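You operate a simulated robot arm through the tools that you are given. There is no shell and no other tool. Be economical: measure what you need, move in short steps, check, and stop when the job is done.

You are at the controls of a simulated robot arm. One attempt, no reset.

Task
Put things in order on the top of the grey bench. At the end: the white bottle one is in the grey tray; the tall prop from the top of the grey bench stands where the orange cup stood; the orange cup stands where the white bottle one stood; the yellow lug stands where the red lug stood; the red lug stands where the tall prop stood; whatever was shut is shut again. Leave all else as you found it, and nothing knocked over.

The check looks at the end state, three seconds after you hand in, the way a careful person would. Anything else that was tipped, shoved, dropped, spilled or broken makes it a failure.

Robot
A 5-joint arm with a two-finger parallel gripper, fixed in place. Base frame: the origin is at the foot of the arm, x ahead of it, y to its left, z up; the work surface is at about z = 0. Lengths are in m, angles in degrees, forces in N, time in s.
With the tool pointing down near the work surface it reaches from about 0.26 to 0.68 m from the base axis. Its first joint turns from -66.0 to 66.0 degrees. The tool tilts only in the upright plane through the base axis and itself; it spins freely about its own axis. Payload 2.9 kg.
The tool frame sits at the grasp point between the pads (the TCP): z along the fingers, y along the line on which they close. The tips reach 0.03 m beyond it. Largest opening 0.11 m; finger width 0.02, thickness 0.01; the body of the gripper, 0.048 by 0.112 m, starts 0.055 m behind the TCP.
Orientation is that of the tool frame in the base frame, as a unit quaternion [x, y, z, w]. With the fingers straight down and closing along the base's y, the tool's x points along the base's -x, its y along +y and its z along -z.

Tools
- The arm moves only by the tool send_rows. Its argument "targets" is a list of rows, each a list of 7 numbers: the turn, a rotation vector about the tool's x, y, z in degrees, then the shift along the tool's x, y, z in m, then the finger opening in m, from 0 to 0.11. In form: [[rx, ry, rz, tx, ty, tz, claw], ...]. A call has 1 to 8 rows; each row is the pose to reach, as a shift and turn from the pose commanded when the call began, along the tool's axes at that moment. Rows are played at 5 a second. More than 0.05 m and 8.6 degrees between two rows, or a gripper value outside its range, and nothing of the call is played. A pose out of reach is approached as far as the arm can. The call stops where the force on the tool passes 40 N (or 10 N more than at its start, if that is more) or the arm is blocked; 0.2 s more then pass. The fingers move at their own pace (about 0.108 m/s each) and stop on an object; they squeeze with about 39 N. The grip force told is the motor's: it shows also when the fingers shut on nothing. Time passes only in rows, and 0.2 s behind the last, so rows that repeat a pose let the fingers close. It gives the time, the measured TCP pose, the force on the tool (base axes), the opening and the grip force at its end, in the units of the frame above (readings bear some noise), with the torque about the TCP (base axes, N m) and any sound that the robot's microphone picked up.
- Cameras (640 x 400 px; columns grow to the right, rows downward): "scene" is fixed at [0.0237, -0.4394, 0.6173]; the picture's right is [0.88, -0.47, 0.00], its down [-0.21, -0.40, -0.89] and it looks along [0.42, 0.79, -0.45] (base axes); focal length 348 px, centre (320, 200). "wrist" rides on the gripper at [0.072, 0.017, -0.103] in the tool frame; the picture's right is [-0.23, 0.97, 0.00], its down [-0.76, -0.18, -0.62] and it looks along [-0.61, -0.14, 0.78] (tool axes); focal length 222 px, centre (320, 200). There is no depth. A picture from a camera that has moved, and an enlarged one, comes with that camera's place and axes in the base frame and with its lens.
- get_image(camera): a new picture of that camera. The clock stands still meanwhile.
- close_up(camera, box): a new picture of the part [left, top, right, bottom] of that camera's present view, enlarged. The clock stands still meanwhile.
- hand_in(): hands the job in; it is judged then, once.

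Work in short steps. Places have to be worked out from the pictures, the camera data and where the tool is seen: move nearer, look again, correct. Check each grasp and each placing, and mend what went wrong. You have 120 turns and 64 pictures in all, those below and enlarged ones among them. Open the gripper and draw the arm clear of the work before you hand the job in, unless the task says otherwise; then end with one line.

The tools are called after "Emit:" as name(argument=value, ...) on one line, values as JSON. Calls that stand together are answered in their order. send_rows: Moves the arm, as the interface text tells. Its arguments: {"type":"object","properties":{"targets":{"type":"array","items":{"type":"array","items":{"type":"number"}}}},"required":["targets"]} The other tools are called the same way: get_image (camera) takes a picture; close_up (camera, box) takes an enlarged picture of a part of a camera's view; hand_in () hands the job in.

At the start:

```text
time_s: 0.0
position: [0.369, 0.341, 0.3008]
ee_rot: [0.0, 1.0, 0.001, 0.0]
contact_force: [-0.4, -0.1, -0.4]
ft_torque: [-0.01, 0.01, 0.0]
width: 0.1097
grasp_force: 0.1
```

scene: 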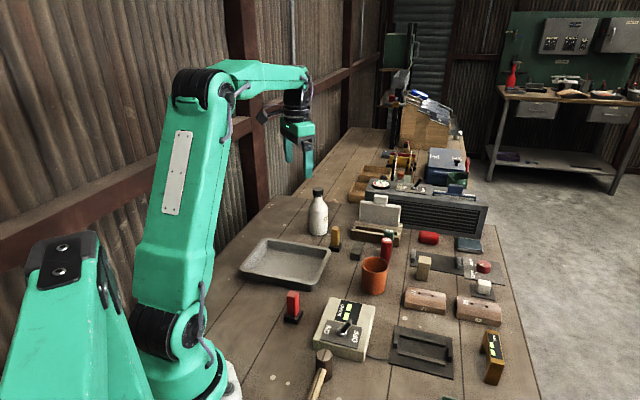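
wrist: 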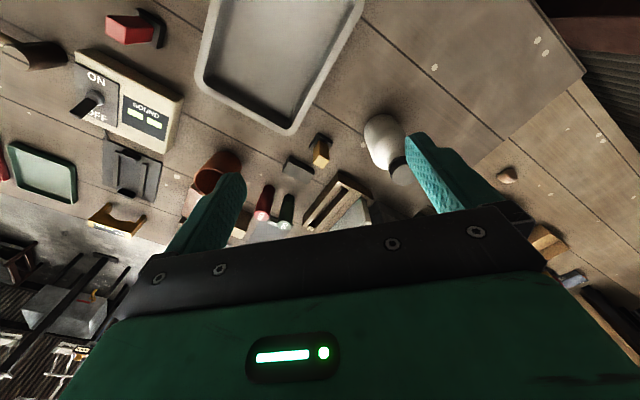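

I'll enlarge parts of the scene to identify the objects.

Emit:
close_up(camera="scene", box=[220, 170, 400, 300])

Emit:
close_up(camera="scene", box=[340, 170, 520, 300])

Emit:
close_up(camera="scene", box=[260, 270, 520, 400])

```text
3.08 times, centred on (310, 235) of scene
camera zoom: at [0.0237, -0.4394, 0.6173], right [0.88, -0.47, 0.0], down [-0.21, -0.4, -0.89], along [0.42, 0.79, -0.45], focal length 1069 px, centre (351, 92)
```

zoom: 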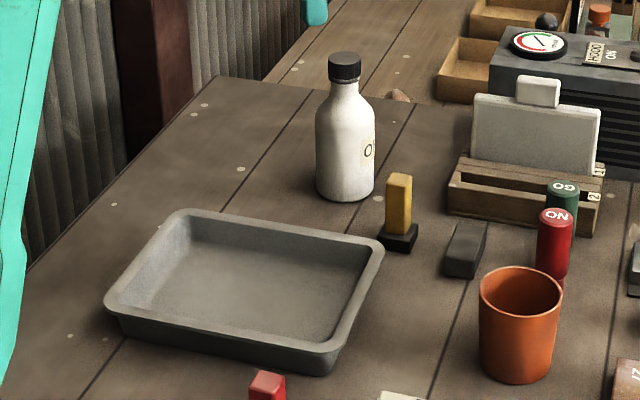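

```text
3.08 times, centred on (430, 235) of scene
camera zoom: at [0.0237, -0.4394, 0.6173], right [0.88, -0.47, 0.0], down [-0.21, -0.4, -0.89], along [0.42, 0.79, -0.45], focal length 1069 px, centre (-18, 92)
```

zoom: 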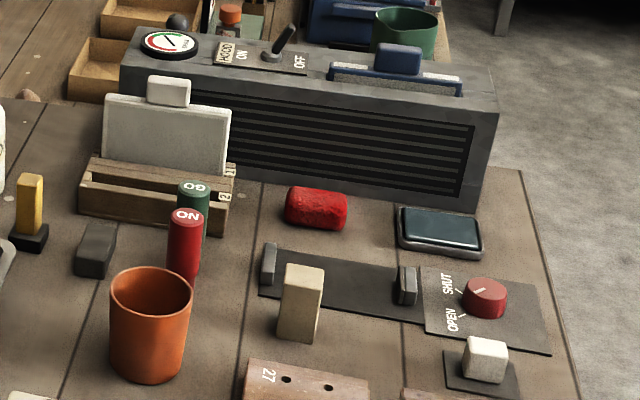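

```text
2.46 times, centred on (390, 335) of scene
camera zoom: at [0.0237, -0.4394, 0.6173], right [0.88, -0.47, 0.0], down [-0.21, -0.4, -0.89], along [0.42, 0.79, -0.45], focal length 855 px, centre (148, -132)
```

zoom: 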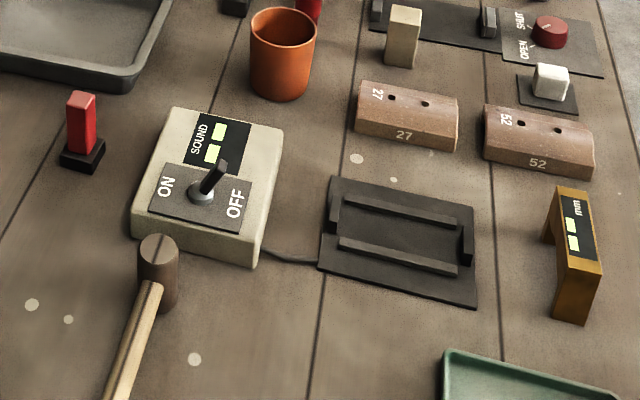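

The objects are identified: the bottle is near (0.48,0.44), the yellow lug (0.487,0.33), the cup (0.48,0.12), the red lug (0.255,0.127) and the tall beige prop (0.62,0.09). I'll move closer to the bottle at a safe height and look.

Emit:
send_rows(targets=[[0, 0, 0, -0.03, 0.03, 0.01, 0.11], [0, 0, 0, -0.06, 0.06, 0.02, 0.11], [0, 0, 0, -0.07, 0.07, 0.05, 0.11], [0, 0, 0, -0.07, 0.07, 0.05, 0.11]])

Emit:
get_image(camera="wrist")

```text
time_s: 1.0
position: [0.4383, 0.414, 0.2512]
ee_rot: [0.0, 1.0, 0.001, 0.0]
contact_force: [0.1, 0.0, -1.1]
ft_torque: [-0.01, 0.02, 0.03]
width: 0.1098
grasp_force: 0.0
```

```text
58 pictures are left
camera wrist: at [0.3656, 0.4307, 0.3544], right [0.23, 0.97, 0.0], down [0.76, -0.18, 0.62], along [0.61, -0.14, -0.78], focal length 222 px, centre (320, 200)
```

wrist: 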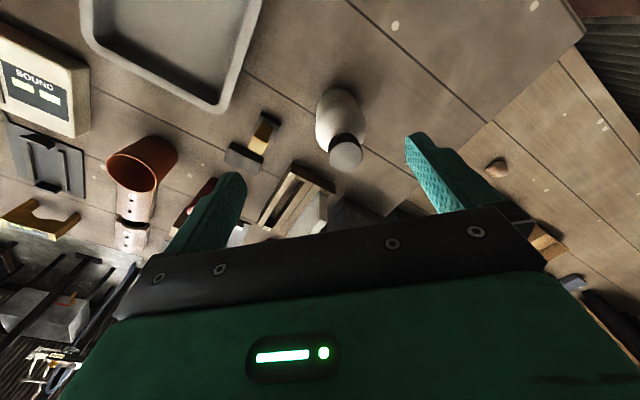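

Two points on the bottle agree on an axis near (0.466,0.434). I'll move over it with the tips above the cap and look.

Emit:
send_rows(targets=[[0, 0, 0, -0.014, 0.01, 0.01, 0.11], [0, 0, 0, -0.028, 0.02, 0.04, 0.11], [0, 0, 0, -0.028, 0.02, 0.045, 0.11]])

Emit:
get_image(camera="wrist")

Emit:
close_up(camera="scene", box=[240, 120, 400, 260])

```text
time_s: 1.8
position: [0.4677, 0.4298, 0.2069]
ee_rot: [0.0, 1.0, 0.001, 0.0]
contact_force: [-0.6, -0.1, -0.1]
ft_torque: [-0.01, 0.0, 0.04]
width: 0.1102
grasp_force: 0.0
```

```text
57 pictures are left
camera wrist: at [0.3929, 0.447, 0.31], right [0.23, 0.97, 0.0], down [0.76, -0.18, 0.62], along [0.61, -0.14, -0.78], focal length 222 px, centre (320, 200)
```

wrist: 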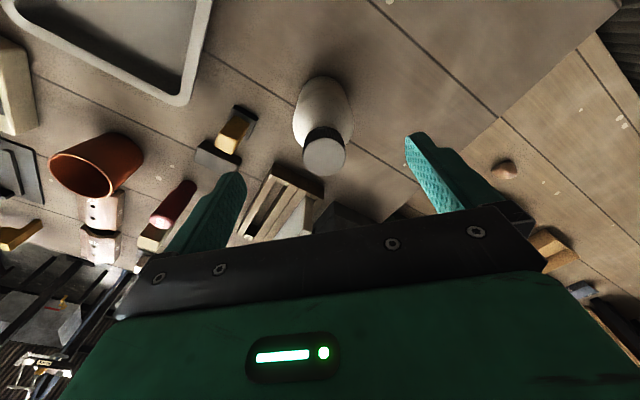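

```text
2.86 times, centred on (320, 190) of scene
camera zoom: at [0.0237, -0.4394, 0.6173], right [0.88, -0.47, 0.0], down [-0.21, -0.4, -0.89], along [0.42, 0.79, -0.45], focal length 993 px, centre (320, 229)
```

zoom: 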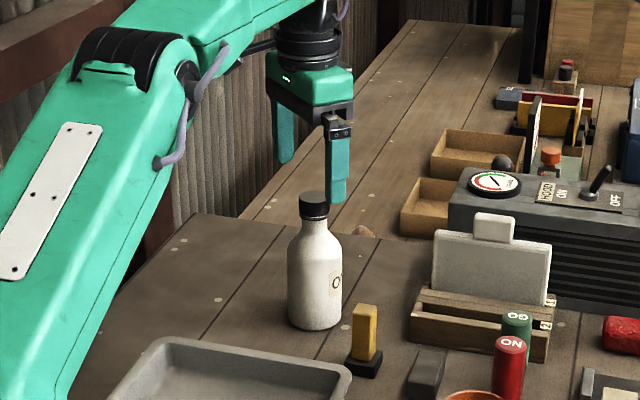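

The cap and base again put the bottle at (0.466,0.434), about 0.16 m tall. I'll centre in y and descend to z≈0.118 with the body clear of the cap.

Emit:
send_rows(targets=[[0, 0, 0, 0, 0.004, 0.0, 0.11], [0, 0, 0, 0, 0.004, 0.03, 0.11], [0, 0, 0, 0, 0.004, 0.06, 0.11], [0, 0, 0, 0, 0.004, 0.08, 0.11], [0, 0, 0, 0, 0.004, 0.088, 0.11]])

Emit:
close_up(camera="scene", box=[240, 150, 400, 270])

```text
time_s: 3.0
position: [0.4648, 0.4333, 0.1173]
ee_rot: [0.0, 1.0, 0.0, 0.0]
contact_force: [-0.5, 0.6, -0.3]
ft_torque: [-0.03, 0.0, -0.03]
width: 0.1099
grasp_force: 0.1
```

```text
3.33 times, centred on (320, 210) of scene
camera zoom: at [0.0237, -0.4394, 0.6173], right [0.88, -0.47, 0.0], down [-0.21, -0.4, -0.89], along [0.42, 0.79, -0.45], focal length 1158 px, centre (320, 167)
```

zoom: 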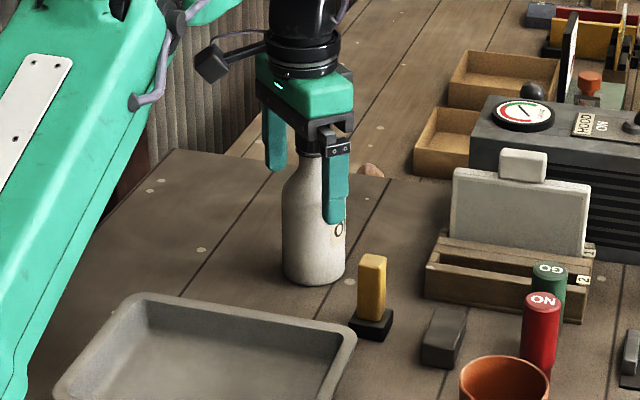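

Fingers straddle the bottle below the shoulder with no contact. I'll close now.

Emit:
send_rows(targets=[[0, 0, 0, 0, 0, 0, 0.07], [0, 0, 0, 0, 0, 0, 0.05], [0, 0, 0, 0, 0, 0, 0.04], [0, 0, 0, 0, 0, 0, 0.04]])

```text
time_s: 4.0
position: [0.4638, 0.4333, 0.1187]
ee_rot: [0.0, 1.0, 0.0, 0.0]
contact_force: [1.0, -0.6, -0.3]
ft_torque: [0.0, 0.01, 0.0]
width: 0.0593
grasp_force: 38.8
```

Gripped at 0.059 m. I'll lift, and if it holds, carry it to the tray centre, estimated at (0.305,0.297).

Emit:
send_rows(targets=[[0, 0, 0, 0, 0, -0.03, 0.04], [0, 0, 0, 0, 0, -0.06, 0.04], [0, 0, 0, 0, 0, -0.09, 0.04], [0, 0, 0, 0.04, -0.034, -0.09, 0.04], [0, 0, 0, 0.08, -0.068, -0.09, 0.04], [0, 0, 0, 0.12, -0.102, -0.09, 0.04], [0, 0, 0, 0.16, -0.136, -0.09, 0.04], [0, 0, 0, 0.16, -0.136, -0.09, 0.04]])

Emit:
get_image(camera="scene")

Emit:
get_image(camera="wrist")

```text
refused: row 4 steps farther than a row can; nothing moved
```

```text
54 pictures are left
```

scene: 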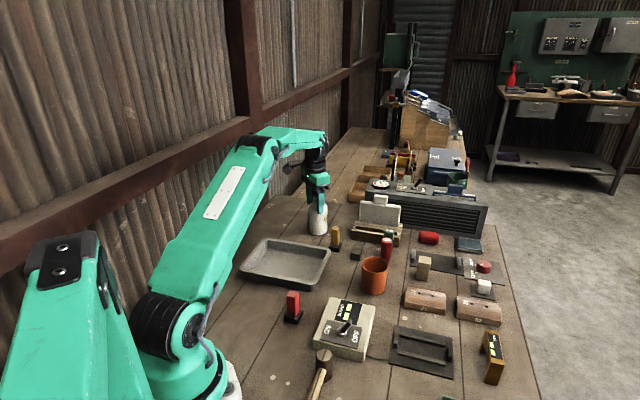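

```text
53 pictures are left
camera wrist: at [0.391, 0.4509, 0.2208], right [0.23, 0.97, 0.0], down [0.76, -0.18, 0.62], along [0.61, -0.14, -0.78], focal length 222 px, centre (320, 200)
```

wrist: 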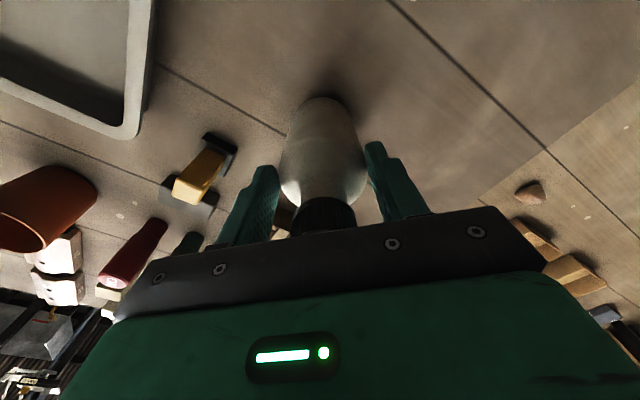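

The row step was over 0.05 m, so I'll use smaller steps; I won't chain pictures to unsure moves again. Lifting first.

Emit:
send_rows(targets=[[0, 0, 0, 0, 0, -0.02, 0.04], [0, 0, 0, 0, 0, -0.05, 0.04], [0, 0, 0, 0, 0, -0.085, 0.04], [0, 0, 0, 0.032, -0.027, -0.09, 0.04], [0, 0, 0, 0.064, -0.054, -0.09, 0.04], [0, 0, 0, 0.096, -0.082, -0.09, 0.04], [0, 0, 0, 0.128, -0.109, -0.09, 0.04], [0, 0, 0, 0.16, -0.136, -0.09, 0.04]])

Emit:
get_image(camera="scene")

Emit:
get_image(camera="wrist")

```text
time_s: 5.8
position: [0.3059, 0.2997, 0.2069]
ee_rot: [0.0, 1.0, 0.001, 0.0]
contact_force: [-0.8, 0.1, -0.9]
ft_torque: [0.0, 0.02, 0.02]
width: 0.0594
grasp_force: 38.8
```

```text
52 pictures are left
```

scene: 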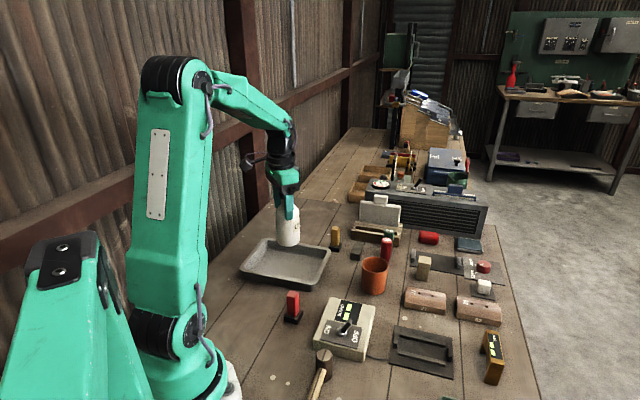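

```text
51 pictures are left
camera wrist: at [0.2322, 0.3171, 0.3095], right [0.23, 0.97, 0.0], down [0.76, -0.18, 0.62], along [0.61, -0.14, -0.78], focal length 222 px, centre (320, 200)
```

wrist: 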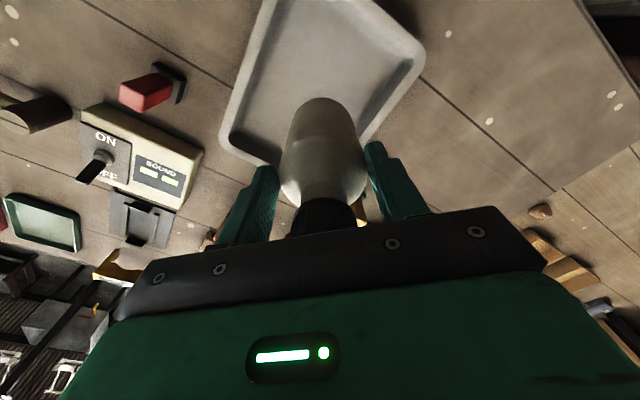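

The tray's diagonal corners put its centre at (0.309,0.291), and the bottle at (0.306,0.299) is over its floor. I'll lower gradually.

Emit:
send_rows(targets=[[0, 0, 0, 0, -0.005, 0.03, 0.04], [0, 0, 0, 0, -0.005, 0.055, 0.04], [0, 0, 0, 0, -0.005, 0.07, 0.04], [0, 0, 0, 0, -0.005, 0.076, 0.04], [0, 0, 0, 0, -0.005, 0.079, 0.04]])

Emit:
close_up(camera="scene", box=[220, 160, 380, 300])

```text
time_s: 7.0
position: [0.3062, 0.2957, 0.1285]
ee_rot: [0.001, 1.0, 0.001, 0.001]
contact_force: [-0.1, -0.1, -0.7]
ft_torque: [-0.02, 0.02, -0.01]
width: 0.0598
grasp_force: 38.7
```

```text
2.86 times, centred on (300, 230) of scene
camera zoom: at [0.0237, -0.4394, 0.6173], right [0.88, -0.47, 0.0], down [-0.21, -0.4, -0.89], along [0.42, 0.79, -0.45], focal length 993 px, centre (377, 114)
```

zoom: 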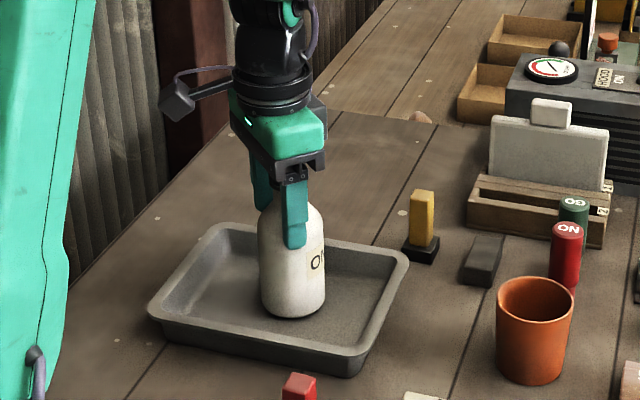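

Almost down. I'll lower in 1–2 mm steps and watch the force.

Emit:
send_rows(targets=[[0, 0, 0, 0, 0, 0.002, 0.04], [0, 0, 0, 0, 0, 0.004, 0.04]])

```text
time_s: 7.6
position: [0.3056, 0.2943, 0.1254]
ee_rot: [-0.001, 1.0, 0.0, 0.0]
contact_force: [-0.3, -0.9, 1.7]
ft_torque: [-0.05, 0.01, -0.03]
width: 0.0594
grasp_force: 39.3
```

Emit:
send_rows(targets=[[0, 0, 0, 0, 0, 0.001, 0.04], [0, 0, 0, 0, 0, 0.002, 0.04]])

```text
time_s: 8.2
position: [0.3058, 0.2943, 0.1249]
ee_rot: [0.001, 1.0, 0.001, 0.001]
contact_force: [-5.7, -6.4, 26.4]
ft_torque: [-0.57, 0.41, 0.02]
width: 0.0594
grasp_force: 39.0
```

It is seated, at 26 N upward. I'll relax by 2 mm, open, and rise above the cap.

Emit:
send_rows(targets=[[0, 0, 0, 0, 0, -0.002, 0.04], [0, 0, 0, 0, 0, -0.002, 0.07], [0, 0, 0, 0, 0, -0.002, 0.105], [0, 0, 0, 0, 0, -0.002, 0.105], [0, 0, 0, 0, 0, -0.04, 0.105], [0, 0, 0, 0, 0, -0.085, 0.105], [0, 0, 0, 0, 0, -0.125, 0.105]])

Emit:
get_image(camera="wrist")

```text
time_s: 9.8
position: [0.3059, 0.2939, 0.2487]
ee_rot: [0.0, 1.0, 0.0, 0.0]
contact_force: [0.0, 0.2, 0.2]
ft_torque: [0.04, -0.02, 0.03]
width: 0.1048
grasp_force: 0.0
```

```text
49 pictures are left
camera wrist: at [0.2323, 0.3106, 0.3519], right [0.23, 0.97, 0.0], down [0.76, -0.18, 0.62], along [0.61, -0.14, -0.78], focal length 222 px, centre (320, 200)
```

wrist: 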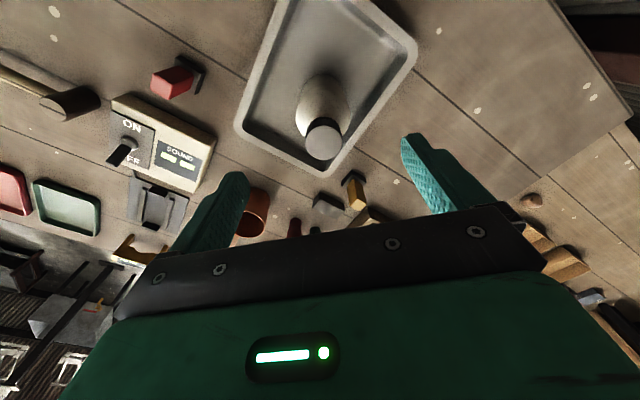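

The bottle stands in the tray. Next I'll go near the cup at the same height and look.

Emit:
send_rows(targets=[[0, 0, 0, -0.023, -0.035, 0, 0.11], [0, 0, 0, -0.046, -0.07, 0, 0.11], [0, 0, 0, -0.069, -0.105, 0, 0.11], [0, 0, 0, -0.092, -0.14, 0, 0.11], [0, 0, 0, -0.114, -0.174, 0, 0.11], [0, 0, 0, -0.114, -0.174, 0, 0.11]])

Emit:
get_image(camera="wrist")

```text
time_s: 11.2
position: [0.4219, 0.1182, 0.2506]
ee_rot: [0.0, 1.0, 0.0, 0.0]
contact_force: [0.1, 0.2, -0.7]
ft_torque: [0.02, -0.01, 0.0]
width: 0.1102
grasp_force: 0.2
```

```text
48 pictures are left
camera wrist: at [0.3484, 0.1358, 0.3529], right [0.23, 0.97, 0.0], down [0.76, -0.18, 0.62], along [0.61, -0.14, -0.78], focal length 222 px, centre (320, 200)
```

wrist: 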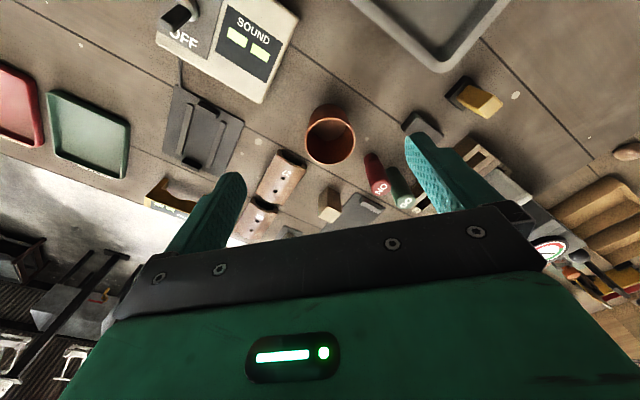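

The cup appears at about (0.468,0.121), rim ø≈0.065, height ≈0.08. I'll move above it and look again.

Emit:
send_rows(targets=[[0, 0, 0, -0.02, 0.001, 0.02, 0.11], [0, 0, 0, -0.045, 0.002, 0.06, 0.11], [0, 0, 0, -0.046, 0.002, 0.1, 0.11], [0, 0, 0, -0.046, 0.002, 0.1, 0.11]])

Emit:
get_image(camera="wrist")

Emit:
close_up(camera="scene", box=[320, 200, 460, 310])

```text
time_s: 12.2
position: [0.4652, 0.1202, 0.1473]
ee_rot: [-0.001, 1.0, 0.0, 0.001]
contact_force: [-0.4, 0.0, 0.1]
ft_torque: [-0.03, -0.02, 0.03]
width: 0.1099
grasp_force: 0.0
```

```text
47 pictures are left
camera wrist: at [0.3921, 0.1389, 0.2502], right [0.23, 0.97, 0.0], down [0.76, -0.18, 0.62], along [0.61, -0.14, -0.78], focal length 222 px, centre (320, 200)
```

wrist: 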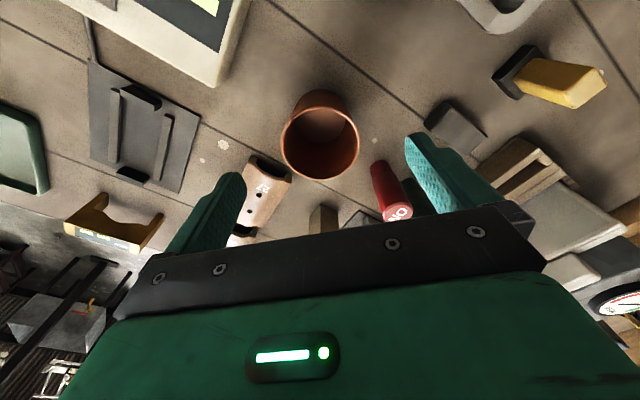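

```text
3.64 times, centred on (390, 255) of scene
camera zoom: at [0.0237, -0.4394, 0.6173], right [0.88, -0.47, 0.0], down [-0.21, -0.4, -0.89], along [0.42, 0.79, -0.45], focal length 1264 px, centre (66, 0)
```

zoom: 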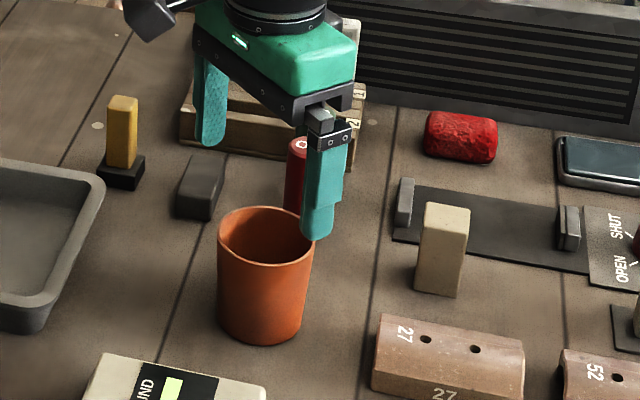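

The cup is centred at (0.467,0.121) and is empty. I'll descend to z≈0.047, clear of the ON button, then close.

Emit:
send_rows(targets=[[0, 0, 0, -0.002, 0.0, 0.03, 0.11], [0, 0, 0, -0.002, 0.0, 0.065, 0.11], [0, 0, 0, -0.002, 0.0, 0.1, 0.11], [0, 0, 0, -0.002, 0.0, 0.1, 0.11], [0, 0, 0, -0.002, 0, 0.1, 0.08], [0, 0, 0, -0.002, 0, 0.1, 0.055], [0, 0, 0, -0.002, 0, 0.1, 0.045], [0, 0, 0, -0.002, 0, 0.1, 0.045]])

Emit:
get_image(camera="wrist")

```text
time_s: 14.0
position: [0.4691, 0.1237, 0.0497]
ee_rot: [-0.001, 1.0, 0.0, 0.001]
contact_force: [-0.3, -1.0, 0.3]
ft_torque: [0.02, -0.02, -0.02]
width: 0.0649
grasp_force: 39.2
```

```text
45 pictures are left
camera wrist: at [0.3949, 0.1412, 0.1516], right [0.23, 0.97, 0.0], down [0.76, -0.18, 0.62], along [0.61, -0.14, -0.78], focal length 222 px, centre (320, 200)
```

wrist: 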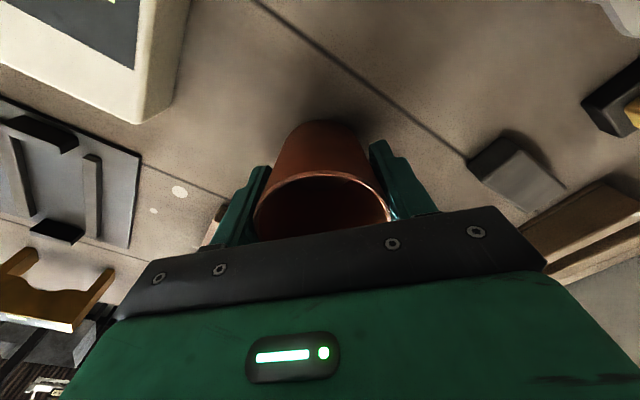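

Cup gripped at 0.065 m. I'll lift it to clear everything, then carry it toward the bottle's old place at (0.465,0.4335).

Emit:
send_rows(targets=[[0, 0, 0, 0, 0, -0.02, 0.045], [0, 0, 0, 0, 0, -0.06, 0.045], [0, 0, 0, 0, 0, -0.1, 0.045], [0, 0, 0, 0, 0, -0.14, 0.045], [0, 0, 0, 0, 0.04, -0.15, 0.045], [0, 0, 0, 0.0, 0.08, -0.15, 0.045], [0, 0, 0, 0.001, 0.12, -0.15, 0.045]])

Emit:
send_rows(targets=[[0, 0, 0, 0, 0.04, 0, 0.045], [0, 0, 0, 0.0, 0.08, 0, 0.045], [0, 0, 0, 0.001, 0.12, 0, 0.045], [0, 0, 0, 0.002, 0.16, 0, 0.045], [0, 0, 0, 0.002, 0.191, 0, 0.045], [0, 0, 0, 0.002, 0.191, 0, 0.045]])

Emit:
get_image(camera="wrist")

```text
time_s: 15.6
position: [0.4688, 0.2437, 0.1976]
ee_rot: [0.0, 1.0, -0.001, 0.0]
contact_force: [-0.8, 0.3, -0.6]
ft_torque: [-0.01, 0.01, 0.0]
width: 0.0648
grasp_force: 38.5
```

```text
time_s: 17.0
position: [0.464, 0.4347, 0.1993]
ee_rot: [0.0, 1.0, 0.0, 0.0]
contact_force: [0.0, 0.0, -0.6]
ft_torque: [0.03, -0.01, -0.03]
width: 0.0649
grasp_force: 38.9
```

```text
44 pictures are left
camera wrist: at [0.3913, 0.4511, 0.3012], right [0.23, 0.97, 0.0], down [0.76, -0.18, 0.62], along [0.61, -0.14, -0.78], focal length 222 px, centre (320, 200)
```

wrist: 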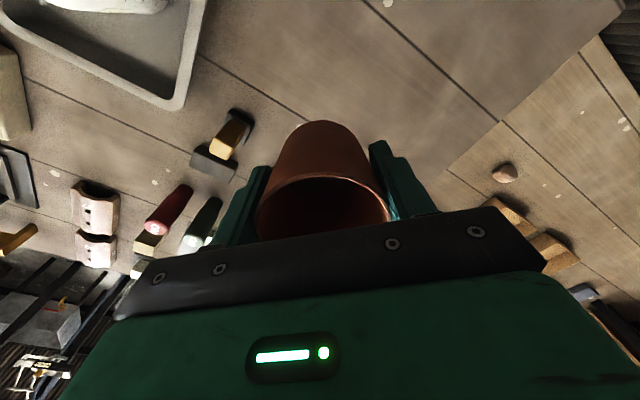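

At (0.464,0.4345), over the bottle's former spot. I'll lower to just above the surface.

Emit:
send_rows(targets=[[0, 0, 0, 0, -0.001, 0.04, 0.045], [0, 0, 0, 0, -0.001, 0.08, 0.045], [0, 0, 0, 0, -0.001, 0.12, 0.045], [0, 0, 0, 0, -0.001, 0.142, 0.045], [0, 0, 0, 0, -0.001, 0.147, 0.045]])

Emit:
get_image(camera="scene")

```text
time_s: 18.2
position: [0.4638, 0.4304, 0.0518]
ee_rot: [0.001, 1.0, 0.0, -0.001]
contact_force: [-0.5, 0.0, -0.1]
ft_torque: [0.01, -0.02, 0.02]
width: 0.0644
grasp_force: 39.1
```

```text
43 pictures are left
```

scene: 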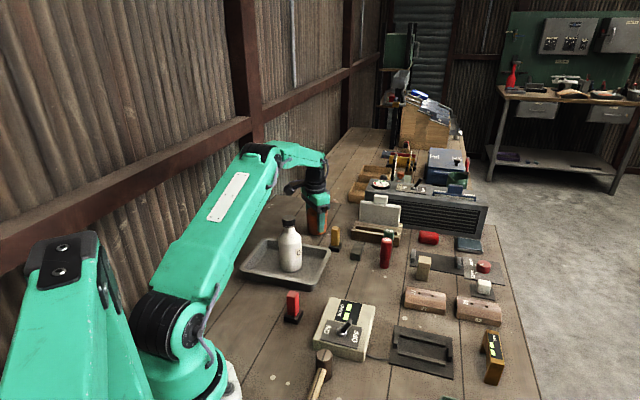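

The bottle stands in the tray and the cup is just above its spot. I'll lower in small steps until contact.

Emit:
send_rows(targets=[[0, 0, 0, 0, 0.0015, 0.001, 0.045], [0, 0, 0, 0, 0.0015, 0.002, 0.045], [0, 0, 0, 0, 0.0015, 0.003, 0.045]])

```text
time_s: 19.0
position: [0.4643, 0.4337, 0.0489]
ee_rot: [0.0, 1.0, 0.001, 0.0]
contact_force: [0.2, -0.1, -0.1]
ft_torque: [0.05, -0.01, 0.0]
width: 0.0647
grasp_force: 39.1
```

Emit:
send_rows(targets=[[0, 0, 0, 0, 0, 0.001, 0.045], [0, 0, 0, 0, 0, 0.002, 0.045], [0, 0, 0, 0, 0, 0.003, 0.045]])

```text
time_s: 19.8
position: [0.4659, 0.4334, 0.0493]
ee_rot: [0.0, 1.0, 0.0, 0.001]
contact_force: [-5.4, -2.3, 14.1]
ft_torque: [-0.11, 0.2, 0.01]
width: 0.0648
grasp_force: 38.6
```

Contact at 14 N. I'll release and rise.

Emit:
send_rows(targets=[[0, 0, 0, 0, 0, -0.001, 0.045], [0, 0, 0, 0, 0, -0.001, 0.075], [0, 0, 0, 0, 0, -0.001, 0.11], [0, 0, 0, 0, 0, -0.001, 0.11], [0, 0, 0, 0, 0, -0.04, 0.11], [0, 0, 0, 0, 0, -0.085, 0.11], [0, 0, 0, 0, 0, -0.13, 0.11], [0, 0, 0, 0, 0, -0.17, 0.11]])

Emit:
get_image(camera="wrist")

```text
time_s: 21.6
position: [0.4648, 0.434, 0.2173]
ee_rot: [0.0, 1.0, 0.0, 0.0]
contact_force: [-0.7, 0.2, 0.4]
ft_torque: [0.04, -0.02, -0.01]
width: 0.11
grasp_force: 0.1
```

```text
42 pictures are left
camera wrist: at [0.3922, 0.4507, 0.3199], right [0.23, 0.97, 0.0], down [0.76, -0.18, 0.62], along [0.61, -0.14, -0.78], focal length 222 px, centre (320, 200)
```

wrist: 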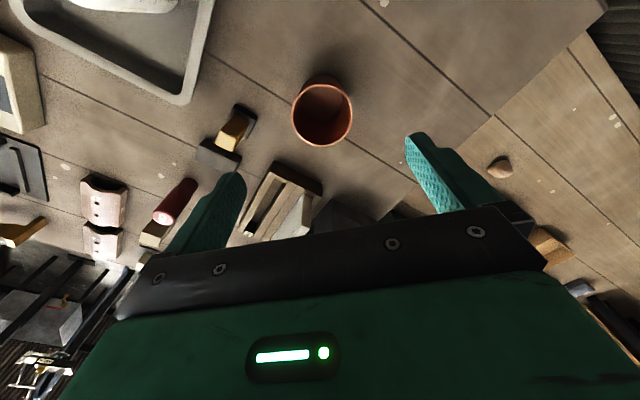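

The cup stands upright. Next I'll go near the tall prop (about (0.595,0.09)) at height.

Emit:
send_rows(targets=[[0, 0, 0, -0.008, -0.044, 0, 0.11], [0, 0, 0, -0.016, -0.088, 0, 0.11], [0, 0, 0, -0.024, -0.132, 0, 0.11], [0, 0, 0, -0.032, -0.176, 0, 0.11], [0, 0, 0, -0.04, -0.22, 0, 0.11], [0, 0, 0, -0.048, -0.264, 0, 0.11], [0, 0, 0, -0.056, -0.308, 0, 0.11], [0, 0, 0, -0.064, -0.343, 0.01, 0.11]])

Emit:
get_image(camera="wrist")

```text
time_s: 23.4
position: [0.5281, 0.0895, 0.2058]
ee_rot: [-0.001, 1.0, 0.0, 0.0]
contact_force: [0.1, 0.5, 0.5]
ft_torque: [0.02, -0.01, 0.01]
width: 0.1102
grasp_force: 0.0
```

```text
41 pictures are left
camera wrist: at [0.4547, 0.1063, 0.3087], right [0.23, 0.97, 0.0], down [0.76, -0.18, 0.62], along [0.61, -0.14, -0.78], focal length 222 px, centre (320, 200)
```

wrist: 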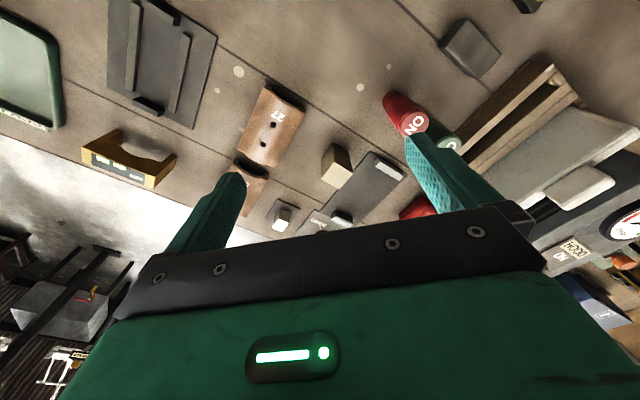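

Enlarging the prop to get its position and orientation.

Emit:
close_up(camera="wrist", box=[240, 100, 440, 240])

```text
2.86 times, centred on (340, 170) of wrist
camera zoom: at [0.4547, 0.1063, 0.3087], right [0.23, 0.97, 0.0], down [0.76, -0.18, 0.62], along [0.61, -0.14, -0.78], focal length 635 px, centre (263, 286)
```

zoom: 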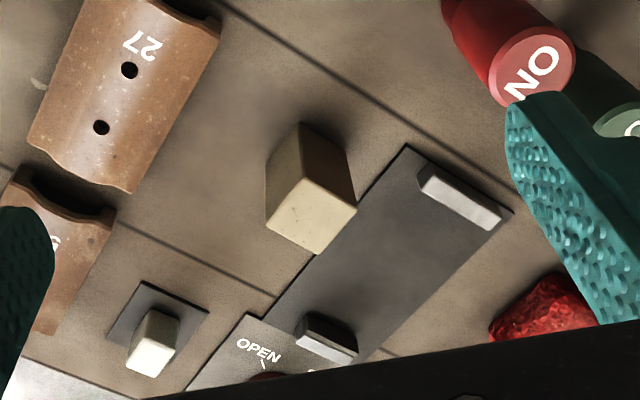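

The prop's top-face corners give a centre near (0.618,0.092), 0.05 tall, about 0.03 wide, with faces at 42°/−48°. I'll turn the tool −42° and stand above it.

Emit:
send_rows(targets=[[0, 0, -8.4, -0.015, 0, 0.01, 0.1], [0, 0, -16.8, -0.03, 0, 0.02, 0.09], [0, 0, -25.2, -0.045, 0.001, 0.03, 0.08], [0, 0, -33.6, -0.06, 0.002, 0.04, 0.08], [0, 0, -42, -0.075, 0.002, 0.05, 0.08], [0, 0, -42, -0.0895, 0.0025, 0.07, 0.08], [0, 0, -42, -0.0895, 0.0025, 0.076, 0.08]])

Emit:
get_image(camera="wrist")

Emit:
close_up(camera="scene", box=[360, 180, 500, 300])

```text
time_s: 25.0
position: [0.6196, 0.0925, 0.132]
ee_rot: [-0.358, 0.934, 0.0, 0.0]
contact_force: [0.0, -0.2, -1.2]
ft_torque: [-0.04, 0.01, -0.01]
width: 0.08
grasp_force: 0.0
```

```text
39 pictures are left
camera wrist: at [0.5529, 0.0563, 0.2351], right [-0.48, 0.88, 0.0], down [0.68, 0.38, 0.62], along [0.55, 0.3, -0.78], focal length 222 px, centre (320, 200)
```

wrist: 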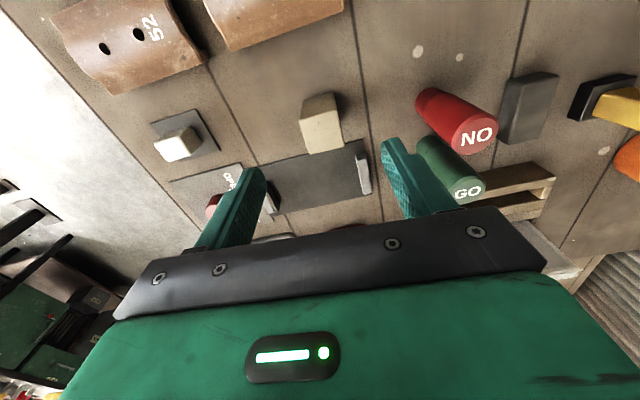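

```text
3.33 times, centred on (430, 240) of scene
camera zoom: at [0.0237, -0.4394, 0.6173], right [0.88, -0.47, 0.0], down [-0.21, -0.4, -0.89], along [0.42, 0.79, -0.45], focal length 1158 px, centre (-47, 67)
```

zoom: 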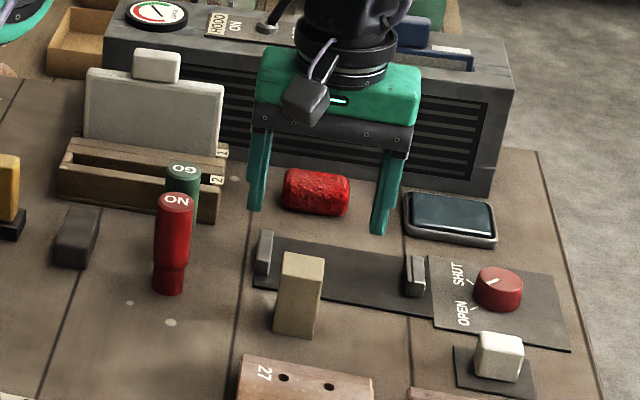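

Need a sharper view to confirm height and alignment.

Emit:
close_up(camera="wrist", box=[230, 70, 410, 200])

```text
3.08 times, centred on (320, 135) of wrist
camera zoom: at [0.5529, 0.0563, 0.2351], right [-0.48, 0.88, 0.0], down [0.68, 0.38, 0.62], along [0.55, 0.3, -0.78], focal length 684 px, centre (320, 400)
```

zoom: 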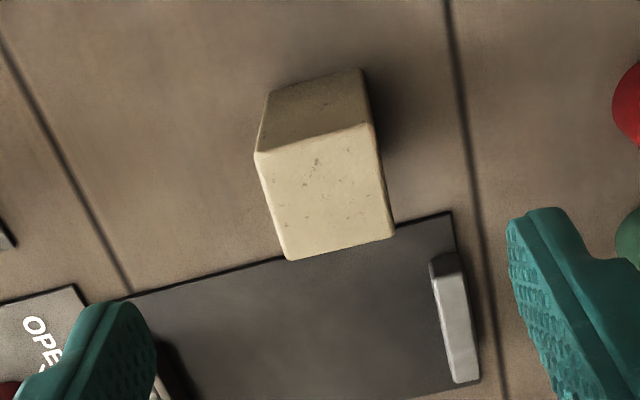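

Refined: prop centre (0.6165,0.093), height 0.055, faces aligned with the fingers. I'll descend to z≈0.036 and grip.

Emit:
send_rows(targets=[[0, 0, 0, 0.002, 0.0024, 0.02, 0.08], [0, 0, 0, 0.002, 0.0024, 0.06, 0.08], [0, 0, 0, 0.002, 0.0024, 0.095, 0.08], [0, 0, 0, 0.002, 0.0024, 0.095, 0.06], [0, 0, 0, 0.002, 0.0024, 0.095, 0.035], [0, 0, 0, 0.002, 0.0024, 0.095, 0.015], [0, 0, 0, 0.002, 0.0024, 0.095, 0.015]])

Emit:
get_image(camera="wrist")

```text
time_s: 26.6
position: [0.6148, 0.093, 0.0351]
ee_rot: [-0.359, 0.934, 0.0, 0.001]
contact_force: [0.4, 0.9, -0.2]
ft_torque: [0.0, -0.01, 0.0]
width: 0.0316
grasp_force: 38.8
```

```text
36 pictures are left
camera wrist: at [0.5485, 0.057, 0.1381], right [-0.48, 0.88, 0.0], down [0.69, 0.38, 0.62], along [0.55, 0.3, -0.78], focal length 222 px, centre (320, 200)
```

wrist: 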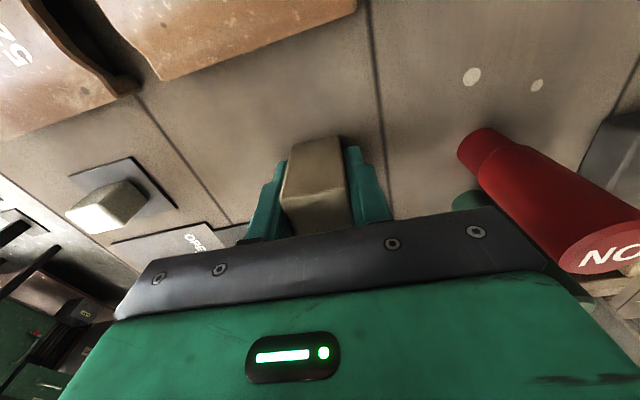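

Prop gripped at 0.0316 m. I'll lift it and carry it to the cup's old spot (0.4675,0.1215).

Emit:
send_rows(targets=[[0, 0, 0, 0, 0, -0.03, 0.015], [0, 0, 0, 0, 0, -0.07, 0.015], [0, 0, 0, 0, 0, -0.11, 0.015], [0, 0, 0, 0.022, 0.03, -0.12, 0.015], [0, 0, 0, 0.045, 0.06, -0.12, 0.015], [0, 0, 0, 0.068, 0.09, -0.12, 0.015], [0, 0, 0, 0.0901, 0.1195, -0.12, 0.015], [0, 0, 0, 0.0901, 0.1195, -0.12, 0.015]])

Emit:
get_image(camera="wrist")

```text
time_s: 28.4
position: [0.4688, 0.1235, 0.1541]
ee_rot: [-0.359, 0.933, -0.001, 0.0]
contact_force: [-0.5, 0.2, -2.0]
ft_torque: [-0.03, -0.01, 0.01]
width: 0.0316
grasp_force: 39.5
```

```text
35 pictures are left
camera wrist: at [0.4023, 0.0875, 0.2562], right [-0.48, 0.88, 0.0], down [0.68, 0.38, 0.62], along [0.55, 0.3, -0.78], focal length 222 px, centre (320, 200)
```

wrist: 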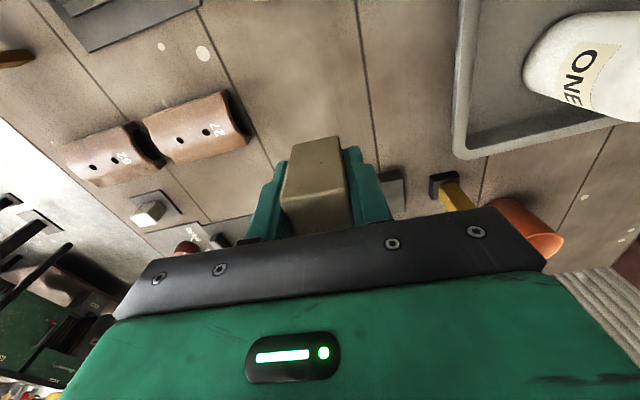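

The bottle's label reads "ONE", which confirms it. I'll lower the prop to just above the surface.

Emit:
send_rows(targets=[[0, 0, 0, 0, 0, 0.04, 0.015], [0, 0, 0, 0, 0, 0.08, 0.015], [0, 0, 0, 0, 0, 0.11, 0.015], [0, 0, 0, 0, 0, 0.116, 0.015], [0, 0, 0, 0, 0, 0.118, 0.015]])

```text
time_s: 29.6
position: [0.4697, 0.1216, 0.0359]
ee_rot: [-0.359, 0.933, 0.0, 0.0]
contact_force: [-0.6, -1.0, -1.0]
ft_torque: [-0.04, 0.01, 0.01]
width: 0.0317
grasp_force: 38.6
```

Emit:
send_rows(targets=[[0, 0, 0, 0, 0, 0.001, 0.015], [0, 0, 0, 0, 0, 0.002, 0.015], [0, 0, 0, 0, 0, 0.003, 0.015]])

```text
time_s: 30.4
position: [0.4688, 0.1218, 0.0352]
ee_rot: [-0.358, 0.934, 0.001, 0.0]
contact_force: [-5.8, -5.5, 15.4]
ft_torque: [-0.18, 0.22, 0.02]
width: 0.0316
grasp_force: 39.4
```

Contact at 15 N. I'll release and rise.

Emit:
send_rows(targets=[[0, 0, 0, 0, 0, -0.001, 0.015], [0, 0, 0, 0, 0, -0.001, 0.05], [0, 0, 0, 0, 0, -0.001, 0.08], [0, 0, 0, 0, 0, -0.001, 0.08], [0, 0, 0, 0, 0, -0.04, 0.08], [0, 0, 0, 0, 0, -0.085, 0.08], [0, 0, 0, 0, 0, -0.13, 0.08], [0, 0, 0, 0, 0, -0.17, 0.08]])

Emit:
get_image(camera="wrist")

```text
time_s: 32.2
position: [0.4684, 0.1234, 0.2044]
ee_rot: [-0.359, 0.933, 0.0, 0.001]
contact_force: [-0.3, -0.8, -1.1]
ft_torque: [-0.02, 0.0, 0.0]
width: 0.0801
grasp_force: 0.0
```

```text
34 pictures are left
camera wrist: at [0.402, 0.0885, 0.3074], right [-0.48, 0.88, 0.0], down [0.69, 0.38, 0.62], along [0.55, 0.3, -0.78], focal length 222 px, centre (320, 200)
```

wrist: 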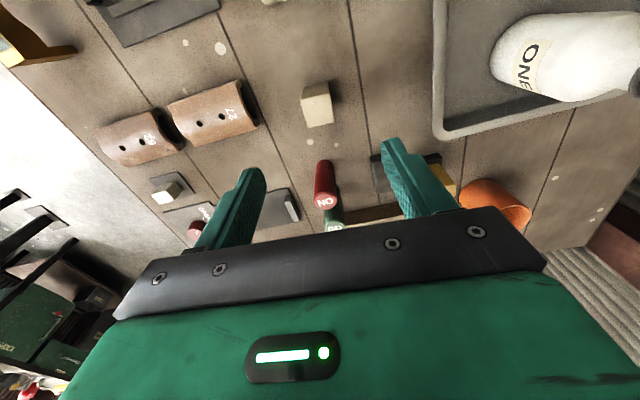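

The prop stands. Now I'll turn back to 0° and approach the red lug near (0.25,0.127).

Emit:
send_rows(targets=[[0, 0, 8.4, 0.024, 0.0236, 0, 0.08], [0, 0, 16.8, 0.048, 0.047, 0, 0.08], [0, 0, 25.2, 0.072, 0.071, 0, 0.08], [0, 0, 33.6, 0.096, 0.0945, 0, 0.08], [0, 0, 42, 0.1195, 0.118, 0, 0.08], [0, 0, 42, 0.1195, 0.118, 0, 0.08]])

Emit:
get_image(camera="wrist")

```text
time_s: 33.6
position: [0.3017, 0.1322, 0.2052]
ee_rot: [-0.001, 1.0, -0.001, 0.0]
contact_force: [-0.2, 0.4, 0.9]
ft_torque: [-0.01, -0.04, -0.02]
width: 0.0799
grasp_force: 0.2
```

```text
33 pictures are left
camera wrist: at [0.2278, 0.148, 0.3087], right [0.23, 0.97, 0.0], down [0.76, -0.18, 0.62], along [0.61, -0.14, -0.78], focal length 222 px, centre (320, 200)
```

wrist: 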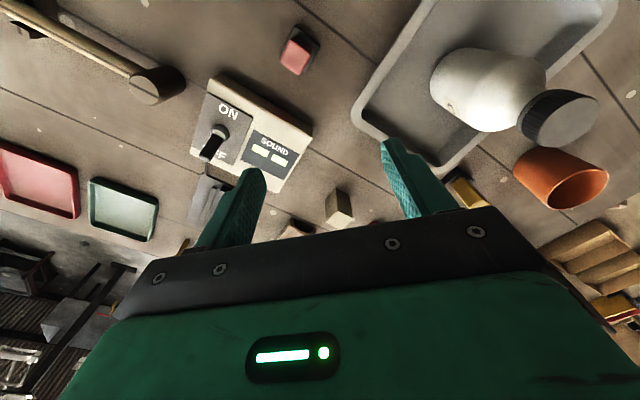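

Emit:
close_up(camera="wrist", box=[220, 0, 380, 110])

Emit:
close_up(camera="scene", box=[240, 260, 380, 370])

```text
3.64 times, centred on (300, 55) of wrist
camera zoom: at [0.2278, 0.148, 0.3087], right [0.23, 0.97, 0.0], down [0.76, -0.18, 0.62], along [0.61, -0.14, -0.78], focal length 808 px, centre (393, 727)
```

zoom: 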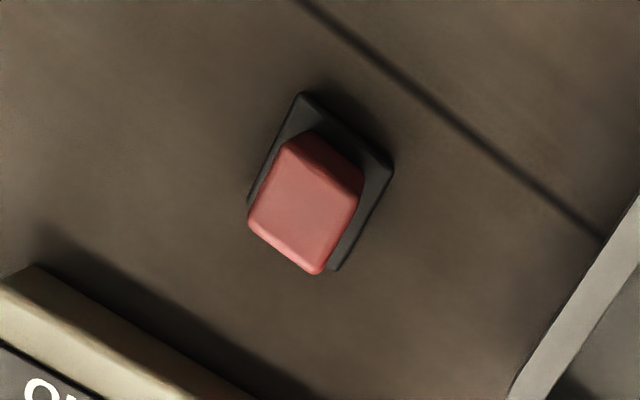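

```text
3.64 times, centred on (310, 315) of scene
camera zoom: at [0.0237, -0.4394, 0.6173], right [0.88, -0.47, 0.0], down [-0.21, -0.4, -0.89], along [0.42, 0.79, -0.45], focal length 1264 px, centre (356, -218)
```

zoom: 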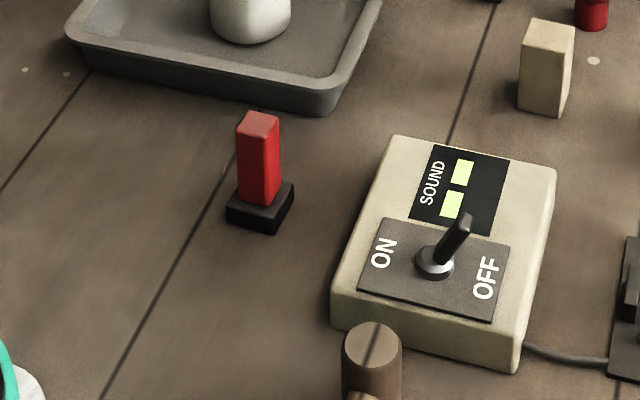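

The red lug stands at about (0.247,0.1213), height 0.065, with a 0.032 square foot and faces at 43°/−47°. I'll turn +47° so the fingers close parallel to the SOUND box, and hover above.

Emit:
send_rows(targets=[[0, 0, 8, 0.01, -0.002, 0, 0.07], [0, 0, 16, 0.02, -0.004, 0, 0.06], [0, 0, 24, 0.03, -0.006, 0.01, 0.06], [0, 0, 32, 0.04, -0.008, 0.03, 0.06], [0, 0, 40, 0.05, -0.009, 0.05, 0.06], [0, 0, 47, 0.0525, -0.0097, 0.075, 0.06], [0, 0, 47, 0.0525, -0.0097, 0.075, 0.06]])

Emit:
get_image(camera="wrist")

Emit:
close_up(camera="scene", box=[220, 230, 380, 360])

```text
time_s: 35.2
position: [0.2484, 0.1195, 0.1284]
ee_rot: [0.4, 0.917, 0.0, -0.001]
contact_force: [-0.2, 0.5, -0.4]
ft_torque: [-0.02, -0.02, -0.03]
width: 0.06
grasp_force: 0.0
```

```text
30 pictures are left
camera wrist: at [0.2106, 0.1848, 0.2309], right [0.87, 0.5, 0.0], down [0.39, -0.68, 0.62], along [0.31, -0.54, -0.78], focal length 222 px, centre (320, 200)
```

wrist: 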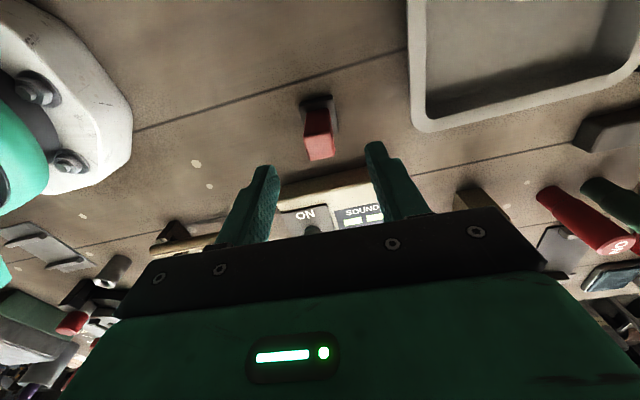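

```text
3.08 times, centred on (300, 295) of scene
camera zoom: at [0.0237, -0.4394, 0.6173], right [0.88, -0.47, 0.0], down [-0.21, -0.4, -0.89], along [0.42, 0.79, -0.45], focal length 1069 px, centre (382, -92)
```

zoom: 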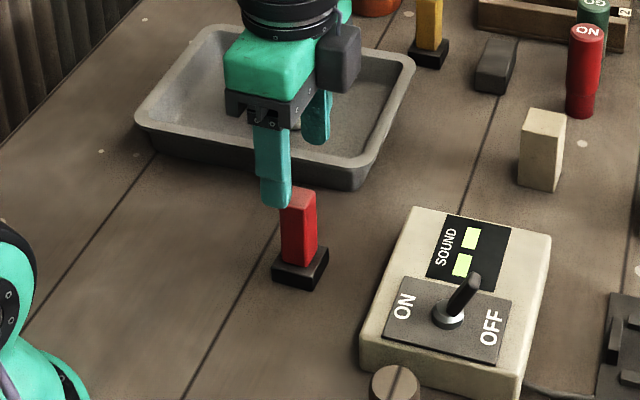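

The lug is centred between the fingers and the alignment looks right. I'll descend to z≈0.05, tips just above the foot, then close.

Emit:
send_rows(targets=[[0, 0, 0, 0, 0, 0.03, 0.06], [0, 0, 0, 0, 0, 0.06, 0.06], [0, 0, 0, 0, 0, 0.078, 0.06], [0, 0, 0, 0, 0, 0.078, 0.06], [0, 0, 0, 0, 0, 0.078, 0.04], [0, 0, 0, 0, 0, 0.078, 0.02], [0, 0, 0, 0, 0, 0.078, 0.01], [0, 0, 0, 0, 0, 0.078, 0.01]])

Emit:
close_up(camera="scene", box=[220, 230, 380, 360])

```text
time_s: 37.0
position: [0.2476, 0.1202, 0.0502]
ee_rot: [0.398, 0.917, 0.0, 0.001]
contact_force: [0.6, -0.6, -0.6]
ft_torque: [0.02, 0.01, 0.0]
width: 0.0219
grasp_force: 39.1
```

```text
3.08 times, centred on (300, 295) of scene
camera zoom: at [0.0237, -0.4394, 0.6173], right [0.88, -0.47, 0.0], down [-0.21, -0.4, -0.89], along [0.42, 0.79, -0.45], focal length 1069 px, centre (382, -92)
```

zoom: 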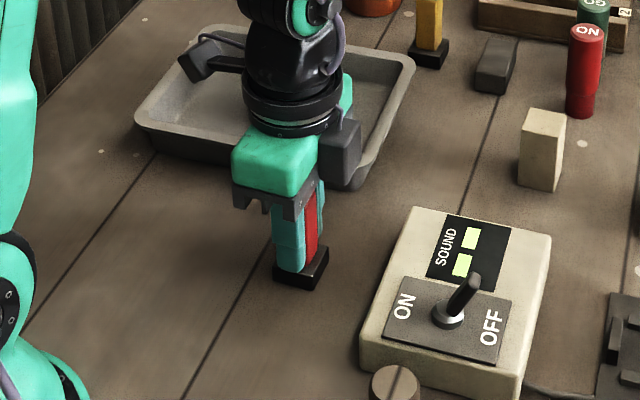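

Gripped at 0.022 m. I'll lift and check whether the foot comes along.

Emit:
send_rows(targets=[[0, 0, 0, 0, 0, -0.005, 0.01], [0, 0, 0, 0, 0, -0.03, 0.01], [0, 0, 0, 0, 0, -0.07, 0.01], [0, 0, 0, 0, 0, -0.11, 0.01], [0, 0, 0, 0, 0, -0.13, 0.01]])

Emit:
close_up(camera="scene", box=[220, 210, 380, 340])

```text
time_s: 38.2
position: [0.2478, 0.1195, 0.1817]
ee_rot: [0.399, 0.917, 0.0, 0.0]
contact_force: [-0.7, -0.8, -1.9]
ft_torque: [0.01, -0.02, 0.01]
width: 0.0214
grasp_force: 38.8
```

```text
3.08 times, centred on (300, 275) of scene
camera zoom: at [0.0237, -0.4394, 0.6173], right [0.88, -0.47, 0.0], down [-0.21, -0.4, -0.89], along [0.42, 0.79, -0.45], focal length 1069 px, centre (382, -31)
```

zoom: 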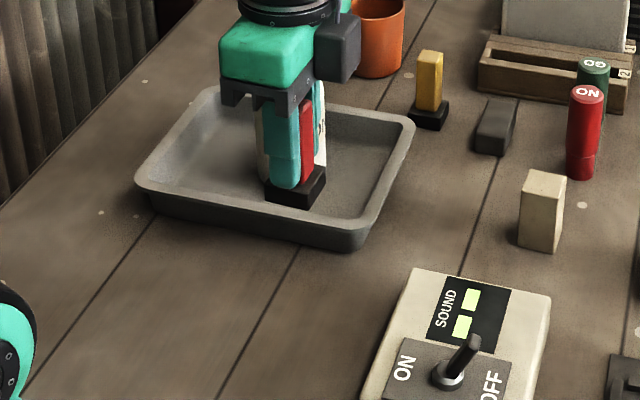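

The foot comes along. I'll carry the red lug at this height to the prop's old spot (0.6155,0.093).

Emit:
send_rows(targets=[[0, 0, 0, -0.0339, 0.0313, 0, 0.01], [0, 0, 0, -0.0678, 0.0626, 0, 0.01], [0, 0, 0, -0.1017, 0.0939, 0, 0.01], [0, 0, 0, -0.1356, 0.1252, 0, 0.01], [0, 0, 0, -0.1694, 0.1564, 0, 0.01], [0, 0, 0, -0.2033, 0.1877, 0, 0.01], [0, 0, 0, -0.2372, 0.219, 0, 0.01], [0, 0, 0, -0.2711, 0.2503, 0, 0.01]])

Emit:
get_image(camera="wrist")

```text
time_s: 40.0
position: [0.6174, 0.0918, 0.1809]
ee_rot: [0.398, 0.917, 0.0, -0.001]
contact_force: [0.0, -0.4, 0.0]
ft_torque: [0.01, 0.03, -0.01]
width: 0.0215
grasp_force: 39.3
```

```text
26 pictures are left
camera wrist: at [0.5798, 0.1577, 0.2847], right [0.87, 0.5, 0.0], down [0.39, -0.68, 0.62], along [0.31, -0.54, -0.78], focal length 222 px, centre (320, 200)
```

wrist: 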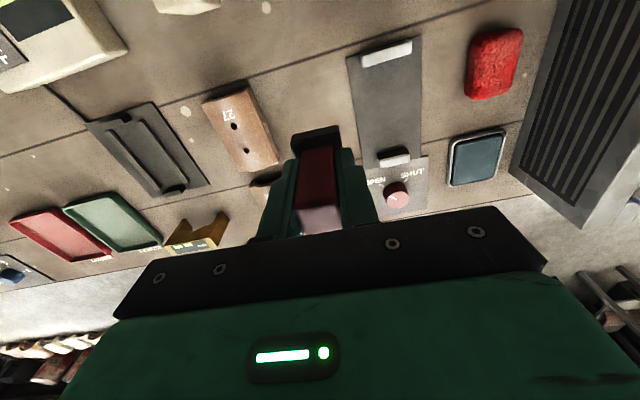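

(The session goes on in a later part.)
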